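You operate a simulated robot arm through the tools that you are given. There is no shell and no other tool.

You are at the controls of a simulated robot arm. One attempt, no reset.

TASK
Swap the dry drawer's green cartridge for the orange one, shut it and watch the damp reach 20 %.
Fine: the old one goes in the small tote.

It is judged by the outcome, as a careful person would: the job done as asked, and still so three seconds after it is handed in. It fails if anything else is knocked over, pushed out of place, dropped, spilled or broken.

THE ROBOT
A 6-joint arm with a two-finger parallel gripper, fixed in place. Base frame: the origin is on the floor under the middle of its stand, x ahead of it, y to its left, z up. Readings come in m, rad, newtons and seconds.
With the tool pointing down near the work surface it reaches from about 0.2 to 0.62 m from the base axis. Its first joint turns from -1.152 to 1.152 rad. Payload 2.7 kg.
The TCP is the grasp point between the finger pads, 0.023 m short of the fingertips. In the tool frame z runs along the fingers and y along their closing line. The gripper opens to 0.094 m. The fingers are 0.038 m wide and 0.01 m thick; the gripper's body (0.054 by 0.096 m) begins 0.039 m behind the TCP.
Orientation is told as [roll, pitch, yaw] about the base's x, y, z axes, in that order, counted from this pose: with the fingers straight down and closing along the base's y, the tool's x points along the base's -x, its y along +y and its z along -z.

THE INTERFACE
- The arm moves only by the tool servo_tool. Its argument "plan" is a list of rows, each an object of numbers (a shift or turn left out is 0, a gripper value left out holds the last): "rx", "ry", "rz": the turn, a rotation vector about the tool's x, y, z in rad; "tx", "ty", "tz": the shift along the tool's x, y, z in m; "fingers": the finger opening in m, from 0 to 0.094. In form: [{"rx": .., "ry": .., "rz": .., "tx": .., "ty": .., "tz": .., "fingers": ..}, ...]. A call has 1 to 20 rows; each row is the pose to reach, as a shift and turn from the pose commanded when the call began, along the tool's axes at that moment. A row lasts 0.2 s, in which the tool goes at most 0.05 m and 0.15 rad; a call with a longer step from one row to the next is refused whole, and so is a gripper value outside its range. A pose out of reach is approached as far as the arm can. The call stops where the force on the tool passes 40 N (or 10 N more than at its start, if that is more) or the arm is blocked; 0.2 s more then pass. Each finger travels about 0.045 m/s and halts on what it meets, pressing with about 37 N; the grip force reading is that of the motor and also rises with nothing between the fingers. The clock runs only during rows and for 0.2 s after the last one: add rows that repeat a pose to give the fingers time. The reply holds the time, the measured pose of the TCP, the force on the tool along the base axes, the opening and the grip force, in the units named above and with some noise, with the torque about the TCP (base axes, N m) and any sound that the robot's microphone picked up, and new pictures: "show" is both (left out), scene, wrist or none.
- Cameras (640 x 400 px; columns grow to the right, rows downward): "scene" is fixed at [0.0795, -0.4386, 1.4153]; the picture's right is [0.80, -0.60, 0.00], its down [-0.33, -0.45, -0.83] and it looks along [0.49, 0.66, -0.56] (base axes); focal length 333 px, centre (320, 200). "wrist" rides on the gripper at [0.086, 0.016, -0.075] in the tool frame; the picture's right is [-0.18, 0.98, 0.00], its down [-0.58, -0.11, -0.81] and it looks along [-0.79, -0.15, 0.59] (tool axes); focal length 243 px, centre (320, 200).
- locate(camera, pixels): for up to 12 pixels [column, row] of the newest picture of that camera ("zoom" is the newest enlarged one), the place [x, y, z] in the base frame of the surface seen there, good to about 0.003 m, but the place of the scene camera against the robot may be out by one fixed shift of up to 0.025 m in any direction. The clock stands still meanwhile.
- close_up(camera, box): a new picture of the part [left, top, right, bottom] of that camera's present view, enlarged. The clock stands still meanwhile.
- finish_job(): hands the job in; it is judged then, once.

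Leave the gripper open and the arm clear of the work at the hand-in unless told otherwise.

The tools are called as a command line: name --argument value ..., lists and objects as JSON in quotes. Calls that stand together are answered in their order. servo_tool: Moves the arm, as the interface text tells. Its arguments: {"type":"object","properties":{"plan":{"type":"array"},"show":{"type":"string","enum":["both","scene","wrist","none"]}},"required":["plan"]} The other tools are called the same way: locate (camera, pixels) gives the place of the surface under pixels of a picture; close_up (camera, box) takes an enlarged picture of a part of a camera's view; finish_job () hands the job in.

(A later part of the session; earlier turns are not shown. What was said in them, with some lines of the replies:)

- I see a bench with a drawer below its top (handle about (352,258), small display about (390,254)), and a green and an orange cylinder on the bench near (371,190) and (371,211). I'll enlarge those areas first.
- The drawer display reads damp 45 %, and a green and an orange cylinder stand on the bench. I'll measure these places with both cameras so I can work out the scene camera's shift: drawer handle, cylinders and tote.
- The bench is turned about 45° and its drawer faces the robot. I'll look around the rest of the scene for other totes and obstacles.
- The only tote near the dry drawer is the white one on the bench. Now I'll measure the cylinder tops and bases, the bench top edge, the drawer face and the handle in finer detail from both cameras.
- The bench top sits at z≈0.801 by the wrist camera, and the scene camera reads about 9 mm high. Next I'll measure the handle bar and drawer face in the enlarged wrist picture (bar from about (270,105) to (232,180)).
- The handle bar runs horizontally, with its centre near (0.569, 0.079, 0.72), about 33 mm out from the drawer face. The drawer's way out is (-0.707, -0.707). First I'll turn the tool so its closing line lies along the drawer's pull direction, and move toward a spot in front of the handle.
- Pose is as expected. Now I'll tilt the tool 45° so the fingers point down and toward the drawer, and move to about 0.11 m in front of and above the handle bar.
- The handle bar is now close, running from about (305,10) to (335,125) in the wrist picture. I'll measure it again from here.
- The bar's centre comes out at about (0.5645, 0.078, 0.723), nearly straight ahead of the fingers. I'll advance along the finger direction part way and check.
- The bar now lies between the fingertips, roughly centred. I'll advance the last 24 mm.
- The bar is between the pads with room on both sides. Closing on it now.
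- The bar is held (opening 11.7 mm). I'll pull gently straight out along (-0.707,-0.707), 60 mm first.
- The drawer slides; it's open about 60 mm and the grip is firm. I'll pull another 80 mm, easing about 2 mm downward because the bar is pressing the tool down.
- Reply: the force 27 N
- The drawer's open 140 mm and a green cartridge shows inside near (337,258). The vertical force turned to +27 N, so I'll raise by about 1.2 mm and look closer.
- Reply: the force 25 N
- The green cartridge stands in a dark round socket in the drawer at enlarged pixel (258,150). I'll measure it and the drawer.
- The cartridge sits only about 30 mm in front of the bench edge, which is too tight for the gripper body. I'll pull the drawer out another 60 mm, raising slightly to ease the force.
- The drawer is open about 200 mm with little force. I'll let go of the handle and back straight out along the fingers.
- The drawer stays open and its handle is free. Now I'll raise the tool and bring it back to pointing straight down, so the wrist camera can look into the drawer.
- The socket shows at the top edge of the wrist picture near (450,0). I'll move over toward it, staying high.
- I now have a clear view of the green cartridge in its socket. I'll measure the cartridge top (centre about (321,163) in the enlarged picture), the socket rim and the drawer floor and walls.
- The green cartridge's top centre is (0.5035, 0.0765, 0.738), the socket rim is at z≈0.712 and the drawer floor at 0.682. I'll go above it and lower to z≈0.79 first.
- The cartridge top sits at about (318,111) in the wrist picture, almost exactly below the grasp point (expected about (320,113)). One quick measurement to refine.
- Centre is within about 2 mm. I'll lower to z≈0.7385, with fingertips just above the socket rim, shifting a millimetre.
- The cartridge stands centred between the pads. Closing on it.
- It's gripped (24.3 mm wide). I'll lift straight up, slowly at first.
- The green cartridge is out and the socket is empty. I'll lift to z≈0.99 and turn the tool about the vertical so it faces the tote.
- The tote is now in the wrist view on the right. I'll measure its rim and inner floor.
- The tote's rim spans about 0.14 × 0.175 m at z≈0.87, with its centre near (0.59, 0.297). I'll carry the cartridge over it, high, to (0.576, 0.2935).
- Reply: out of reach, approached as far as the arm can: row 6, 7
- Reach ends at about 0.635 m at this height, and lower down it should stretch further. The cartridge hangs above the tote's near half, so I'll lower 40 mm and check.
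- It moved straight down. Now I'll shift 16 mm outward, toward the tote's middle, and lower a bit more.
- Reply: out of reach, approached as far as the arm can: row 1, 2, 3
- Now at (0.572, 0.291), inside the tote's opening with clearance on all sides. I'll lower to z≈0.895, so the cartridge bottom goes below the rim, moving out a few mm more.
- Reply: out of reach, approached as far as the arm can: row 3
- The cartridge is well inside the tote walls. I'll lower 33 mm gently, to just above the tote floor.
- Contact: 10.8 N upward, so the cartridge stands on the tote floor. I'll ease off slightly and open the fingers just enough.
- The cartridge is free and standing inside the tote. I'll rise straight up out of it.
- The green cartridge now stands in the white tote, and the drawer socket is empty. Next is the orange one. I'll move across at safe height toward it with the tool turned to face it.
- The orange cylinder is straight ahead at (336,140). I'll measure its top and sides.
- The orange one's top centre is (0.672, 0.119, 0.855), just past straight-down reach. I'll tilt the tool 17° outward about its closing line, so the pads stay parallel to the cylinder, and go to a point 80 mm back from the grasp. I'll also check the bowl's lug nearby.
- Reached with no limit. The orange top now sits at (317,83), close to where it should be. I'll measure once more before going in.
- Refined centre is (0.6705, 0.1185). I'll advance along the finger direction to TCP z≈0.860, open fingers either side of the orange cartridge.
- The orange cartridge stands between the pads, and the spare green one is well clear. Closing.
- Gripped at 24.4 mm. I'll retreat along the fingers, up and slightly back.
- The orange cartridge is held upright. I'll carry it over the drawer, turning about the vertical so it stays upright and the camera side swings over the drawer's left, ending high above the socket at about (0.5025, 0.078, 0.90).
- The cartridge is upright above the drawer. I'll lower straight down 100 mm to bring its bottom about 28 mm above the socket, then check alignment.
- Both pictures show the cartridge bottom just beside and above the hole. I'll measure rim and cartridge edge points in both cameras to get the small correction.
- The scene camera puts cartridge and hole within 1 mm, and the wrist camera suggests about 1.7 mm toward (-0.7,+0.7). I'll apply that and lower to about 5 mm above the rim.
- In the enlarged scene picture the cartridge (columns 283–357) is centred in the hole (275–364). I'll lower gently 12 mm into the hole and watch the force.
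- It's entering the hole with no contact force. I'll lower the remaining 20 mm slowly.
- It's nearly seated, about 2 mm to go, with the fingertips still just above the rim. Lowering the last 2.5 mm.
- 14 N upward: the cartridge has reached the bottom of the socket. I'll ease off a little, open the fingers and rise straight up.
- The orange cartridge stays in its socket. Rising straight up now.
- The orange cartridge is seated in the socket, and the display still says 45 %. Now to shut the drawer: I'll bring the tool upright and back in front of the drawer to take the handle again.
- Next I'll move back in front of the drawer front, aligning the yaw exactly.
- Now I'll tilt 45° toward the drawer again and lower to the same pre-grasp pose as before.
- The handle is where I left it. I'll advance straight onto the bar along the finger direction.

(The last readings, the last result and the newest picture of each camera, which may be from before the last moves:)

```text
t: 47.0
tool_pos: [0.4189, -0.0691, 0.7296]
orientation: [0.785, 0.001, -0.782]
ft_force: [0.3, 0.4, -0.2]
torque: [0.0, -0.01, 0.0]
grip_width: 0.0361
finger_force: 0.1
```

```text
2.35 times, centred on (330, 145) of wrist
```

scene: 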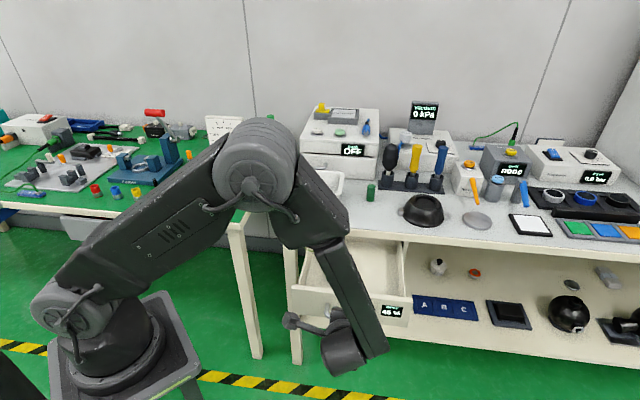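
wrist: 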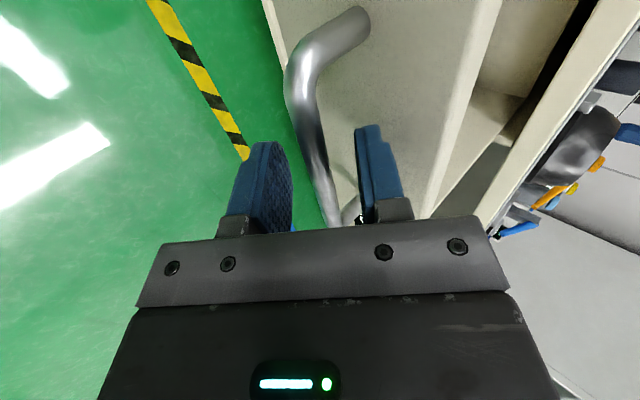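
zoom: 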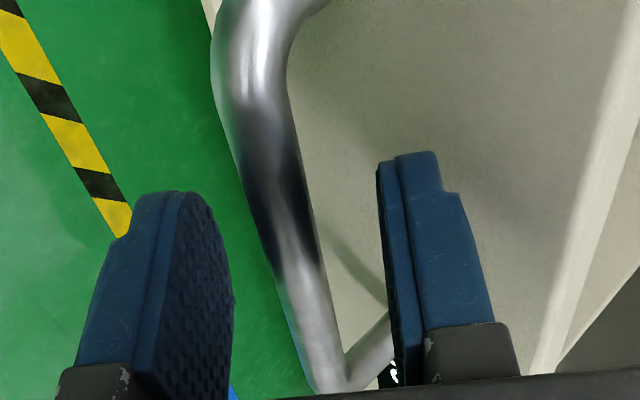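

The bar is between the fingers again. Closing on it.

servo_tool --plan '[{"fingers": 0.02}, {"fingers": 0.01}, {"fingers": 0.005}, {"fingers": 0.005}]' --show "none"

```text
t: 48.0
tool_pos: [0.4176, -0.0686, 0.7286]
orientation: [0.785, -0.003, -0.783]
ft_force: [0.6, 0.1, -3.5]
torque: [-0.64, -0.61, 0.73]
grip_width: 0.0118
finger_force: 45.0
```

The handle is held. I'll push the drawer in smoothly, 100 mm first.

servo_tool --plan '[{"ty": 0.0035, "tz": 0.0035}, {"ty": 0.0106, "tz": 0.0106}, {"ty": 0.0212, "tz": 0.0212}, {"ty": 0.0318, "tz": 0.0318}, {"ty": 0.0424, "tz": 0.0424}, {"ty": 0.053, "tz": 0.053}, {"ty": 0.0636, "tz": 0.0636}, {"ty": 0.0707, "tz": 0.0707}]' --show "scene"

close_up --camera "scene" --box '[280, 210, 430, 330]'

```text
t: 49.8
tool_pos: [0.4881, 0.0024, 0.7289]
orientation: [0.785, -0.001, -0.781]
ft_force: [-5.7, 4.3, -0.9]
torque: [-0.83, -0.87, 0.54]
grip_width: 0.0118
finger_force: 45.2
```

scene: 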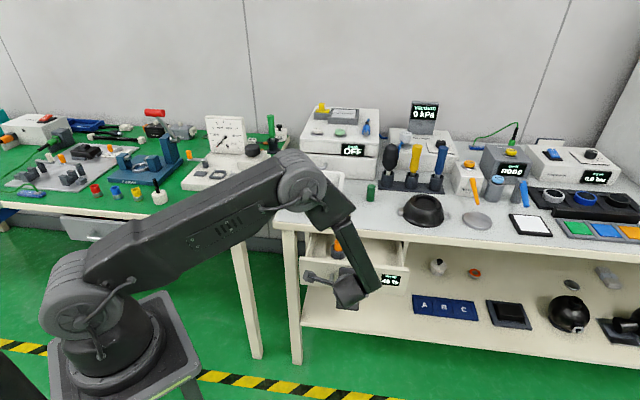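

```text
3.33 times, centred on (355, 270) of scene
```

zoom: 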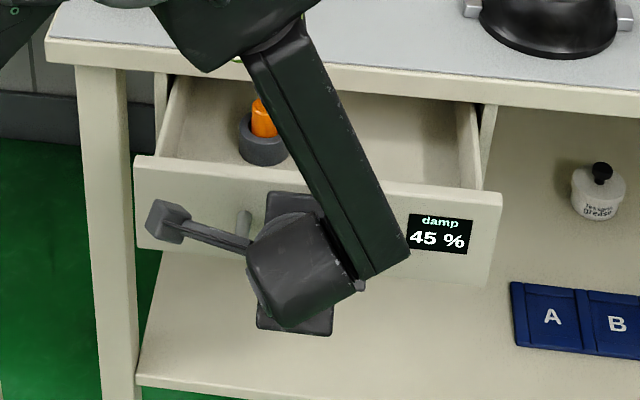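

The cartridge rides along upright. I'll push the remaining distance to just short of the starting position.

servo_tool --plan '[{"ty": 0.0035, "tz": 0.0035}, {"ty": 0.0106, "tz": 0.0106}, {"ty": 0.0212, "tz": 0.0212}, {"ty": 0.0318, "tz": 0.0318}, {"ty": 0.0424, "tz": 0.0424}, {"ty": 0.053, "tz": 0.053}, {"ty": 0.062, "tz": 0.062}, {"ty": 0.067, "tz": 0.067}, {"ty": 0.069, "tz": 0.069}]' --show "scene"

close_up --camera "scene" --box '[280, 210, 430, 330]'

```text
t: 51.8
tool_pos: [0.5562, 0.0701, 0.7298]
orientation: [0.785, -0.001, -0.784]
ft_force: [-2.1, 0.9, -9.1]
torque: [-0.94, -0.89, 0.64]
grip_width: 0.0118
finger_force: 45.3
```

scene: 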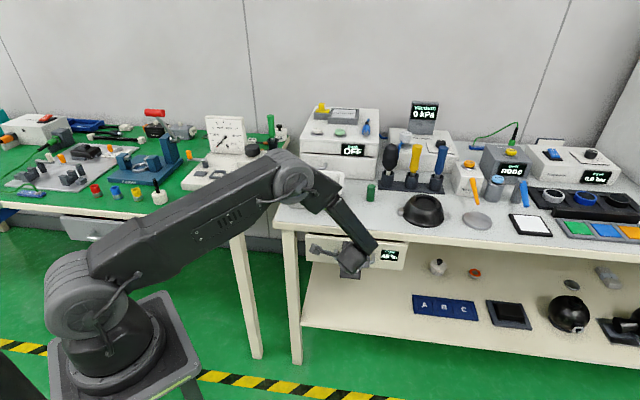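

```text
3.33 times, centred on (355, 270) of scene
```

zoom: 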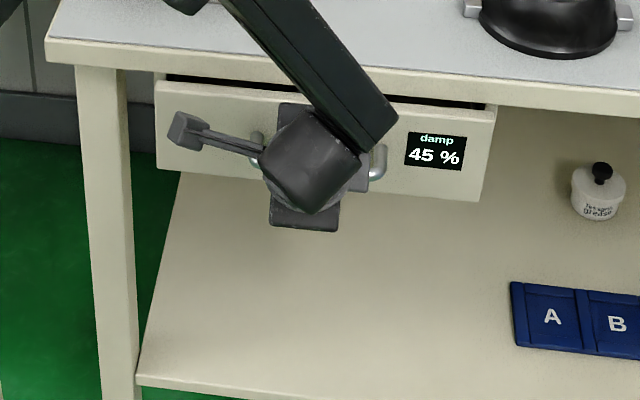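

A few mm are left to the starting position. I'll press the drawer in slowly until it meets its stop.

servo_tool --plan '[{"ty": 0.001, "tz": 0.001}, {"ty": 0.002, "tz": 0.002}, {"ty": 0.0028, "tz": 0.0028}, {"ty": 0.0028, "tz": 0.0028}]' --show "none"

```text
t: 52.8
tool_pos: [0.5596, 0.072, 0.7299]
orientation: [0.785, -0.002, -0.783]
ft_force: [-12.4, -8.9, -2.2]
torque: [-1.07, -0.92, 0.67]
grip_width: 0.0118
finger_force: 45.2
```

About 15 N of pushback at the starting position: it's at its stop. I'll press one more millimetre to confirm and look at the display.

servo_tool --plan '[{"ty": 0.0007, "tz": 0.0007}, {"ty": 0.0007, "tz": 0.0007}]' --show "none"

close_up --camera "scene" --box '[280, 210, 430, 330]'

```text
t: 53.4
tool_pos: [0.559, 0.0727, 0.7289]
orientation: [0.782, 0.0, -0.783]
ft_force: [-26.8, -22.0, 9.7]
torque: [-0.83, -0.52, 1.02]
grip_width: 0.0117
finger_force: 44.9
```

```text
3.33 times, centred on (355, 270) of scene
```

zoom: 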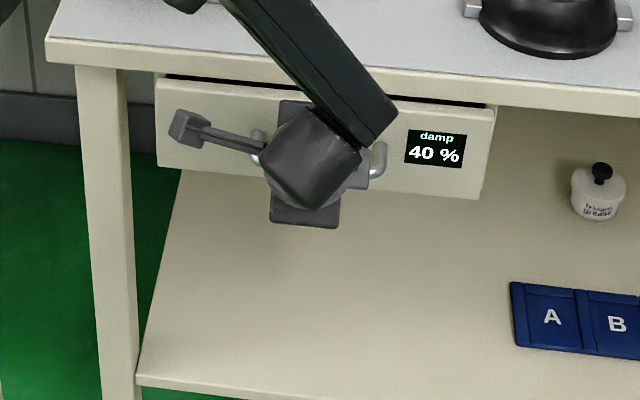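

The drawer is fully shut and the damp has begun to fall (40 %). I'll relieve the push, open the fingers and back out along the finger direction.

servo_tool --plan '[{"ty": -0.001, "tz": -0.001}, {"ty": -0.001, "tz": -0.001, "fingers": 0.036}, {"ty": -0.001, "tz": -0.001, "fingers": 0.036}, {"ty": -0.001, "tz": -0.001, "fingers": 0.036}, {"ty": -0.001, "tz": -0.02}, {"ty": -0.001, "tz": -0.05}, {"ty": -0.001, "tz": -0.09}, {"ty": -0.001, "tz": -0.13}]'

close_up --camera "scene" --box '[280, 210, 430, 330]'

```text
t: 55.2
tool_pos: [0.4953, 0.0083, 0.8214]
orientation: [0.785, -0.002, -0.783]
ft_force: [0.1, 0.4, -0.4]
torque: [-0.02, -0.01, 0.0]
grip_width: 0.0363
finger_force: 0.0
```

scene: 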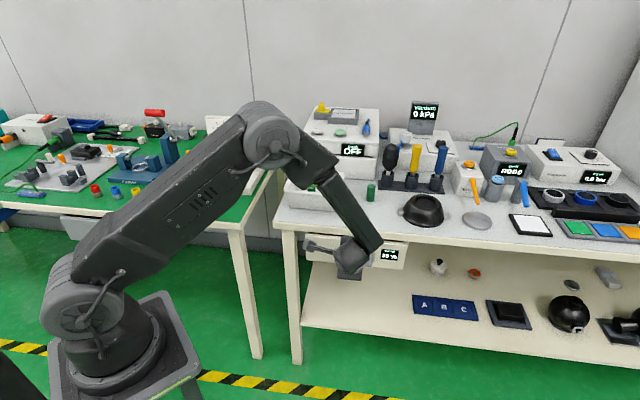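
wrist: 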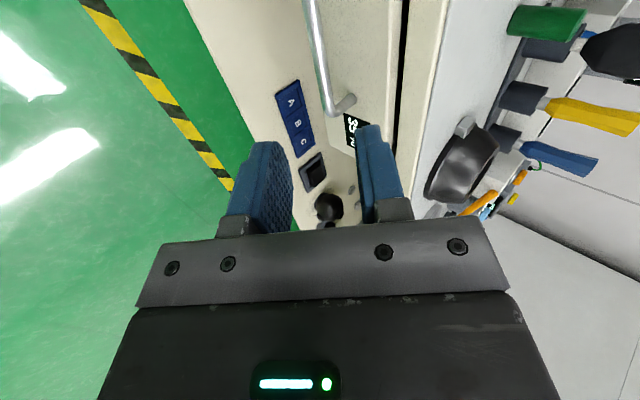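

```text
3.33 times, centred on (355, 270) of scene
```

zoom: 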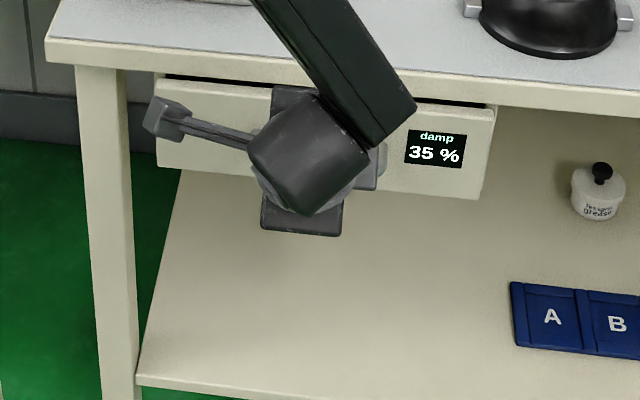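

The display reads 35 %. I'll move the arm up and clear with the gripper open while it continues.

servo_tool --plan '[{"rx": 0.131, "tx": 0.0044, "ty": 0.0059, "tz": -0.0315}, {"rx": 0.262, "tx": 0.0087, "ty": 0.0118, "tz": -0.063}, {"rx": 0.393, "tx": 0.0131, "ty": 0.0177, "tz": -0.0945}, {"rx": 0.524, "tx": 0.0175, "ty": 0.0235, "tz": -0.126}, {"rx": 0.655, "tx": 0.0218, "ty": 0.0294, "tz": -0.1574}, {"rx": 0.785, "tx": 0.0262, "ty": 0.0353, "tz": -0.1889, "fingers": 0.08}, {"rx": 0.785, "tx": 0.0262, "ty": 0.0353, "tz": -0.1889, "fingers": 0.08}]'

close_up --camera "scene" --box '[270, 150, 430, 290]'

```text
t: 56.8
tool_pos: [0.3991, -0.0511, 0.9779]
orientation: [0.0, -0.001, -0.784]
ft_force: [0.4, 0.5, -0.2]
torque: [-0.02, -0.02, 0.03]
grip_width: 0.0797
finger_force: 0.1
```

scene: 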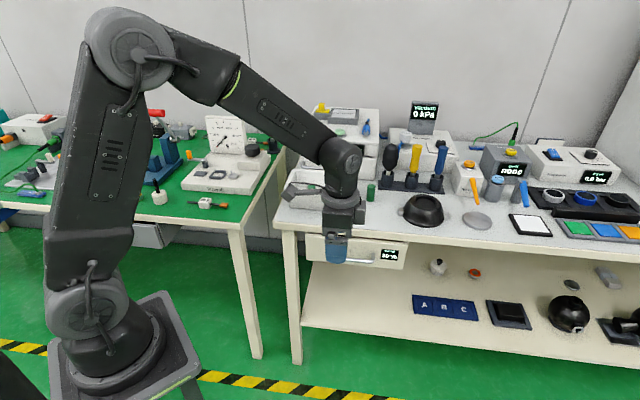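
wrist: 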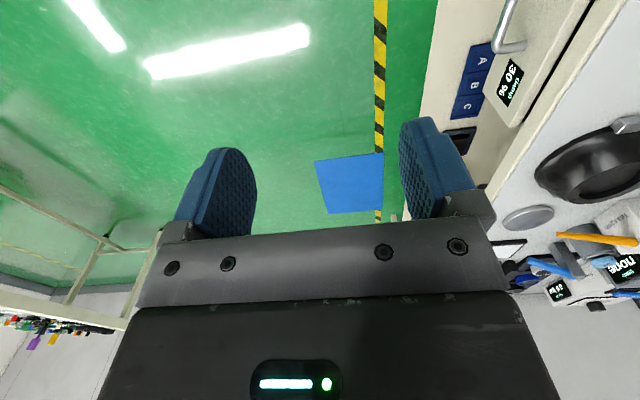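

```text
2.86 times, centred on (350, 220) of scene
```

zoom: 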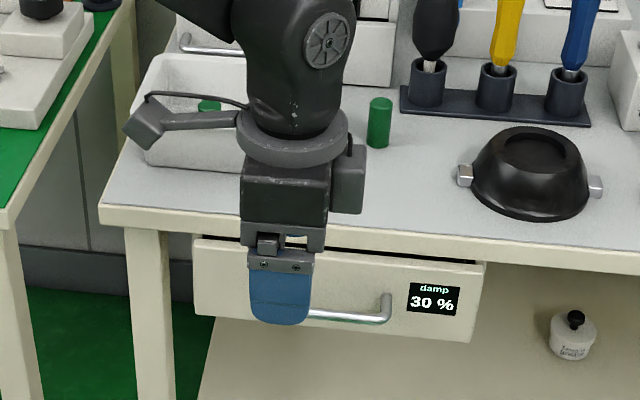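

The damp now reads 30 % and is falling steadily. I'll wait in place, watching the display.

servo_tool --plan '[{"tz": -0.02}, {"tz": -0.04}, {"tz": -0.04}, {"tz": -0.04}, {"tz": -0.04}, {"tz": -0.04}, {"tz": -0.04}, {"tz": -0.04}, {"tz": -0.04}, {"tz": -0.04}]' --show "none"

close_up --camera "scene" --box '[270, 150, 430, 290]'

```text
t: 59.0
tool_pos: [0.4009, -0.0513, 1.0187]
orientation: [0.003, 0.0, -0.783]
ft_force: [-0.3, 0.8, 1.1]
torque: [-0.02, 0.03, -0.03]
grip_width: 0.0797
finger_force: 0.2
```

```text
2.86 times, centred on (350, 220) of scene
```

zoom: 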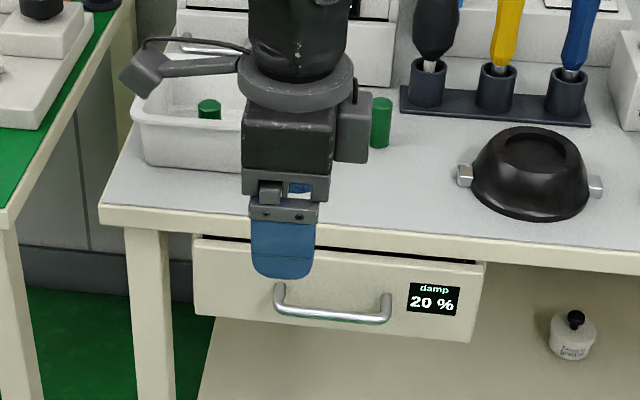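

The display reads 20 %. I'll wait another moment to see that it holds and check the whole scene before handing in.

servo_tool --plan '[{"fingers": 0.08}, {"fingers": 0.08}, {"fingers": 0.08}, {"fingers": 0.08}, {"fingers": 0.08}, {"fingers": 0.08}]'

close_up --camera "scene" --box '[270, 150, 430, 290]'

```text
t: 60.4
tool_pos: [0.3995, -0.0505, 1.0191]
orientation: [0.002, 0.0, -0.784]
ft_force: [-0.2, 0.3, 0.1]
torque: [-0.03, -0.01, -0.02]
grip_width: 0.08
finger_force: 0.0
```

scene: 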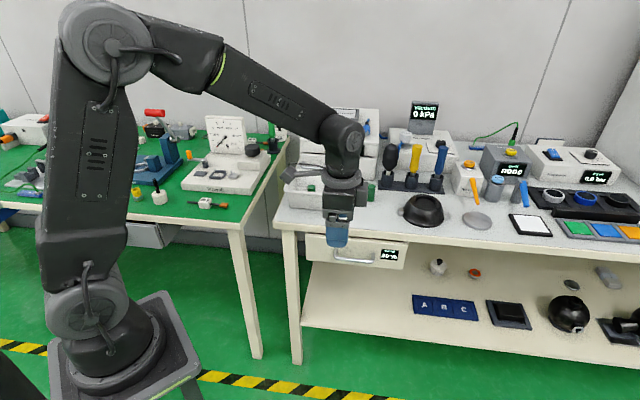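
wrist: 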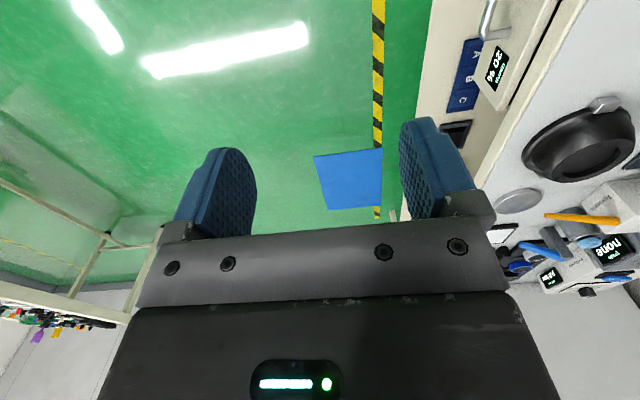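

```text
2.86 times, centred on (350, 220) of scene
```

zoom: 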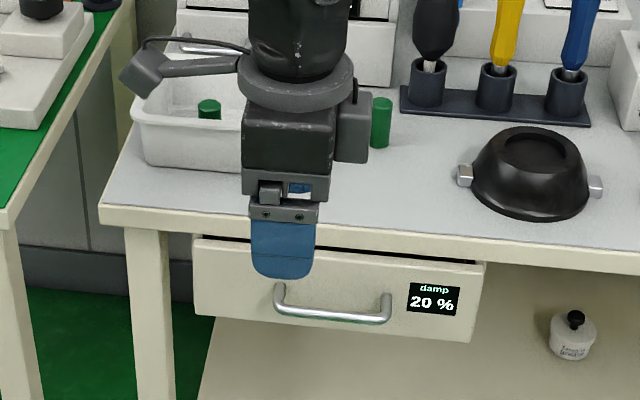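

The damp holds at 20 % and the drawer is shut with the orange cartridge inside. The old green one stands in the white tote, and the spare green one and everything else are untouched. The gripper is open and the arm is clear, so I'm handing in.

finish_job

```text
The job is handed in.
```

The cartridge swap is finished and handed in. The orange cartridge is seated in the dry drawer's socket and the drawer is pushed in to its stop.

The damp fell from 45 % to 20 % after I shut the drawer. It still read 20 % when I checked again before handing in.

The old green cartridge is standing in the small white tote on the bench. I did not touch the other green cartridge on the bench, and nothing else in view was moved or knocked over. The gripper is open and the arm is clear of the work.
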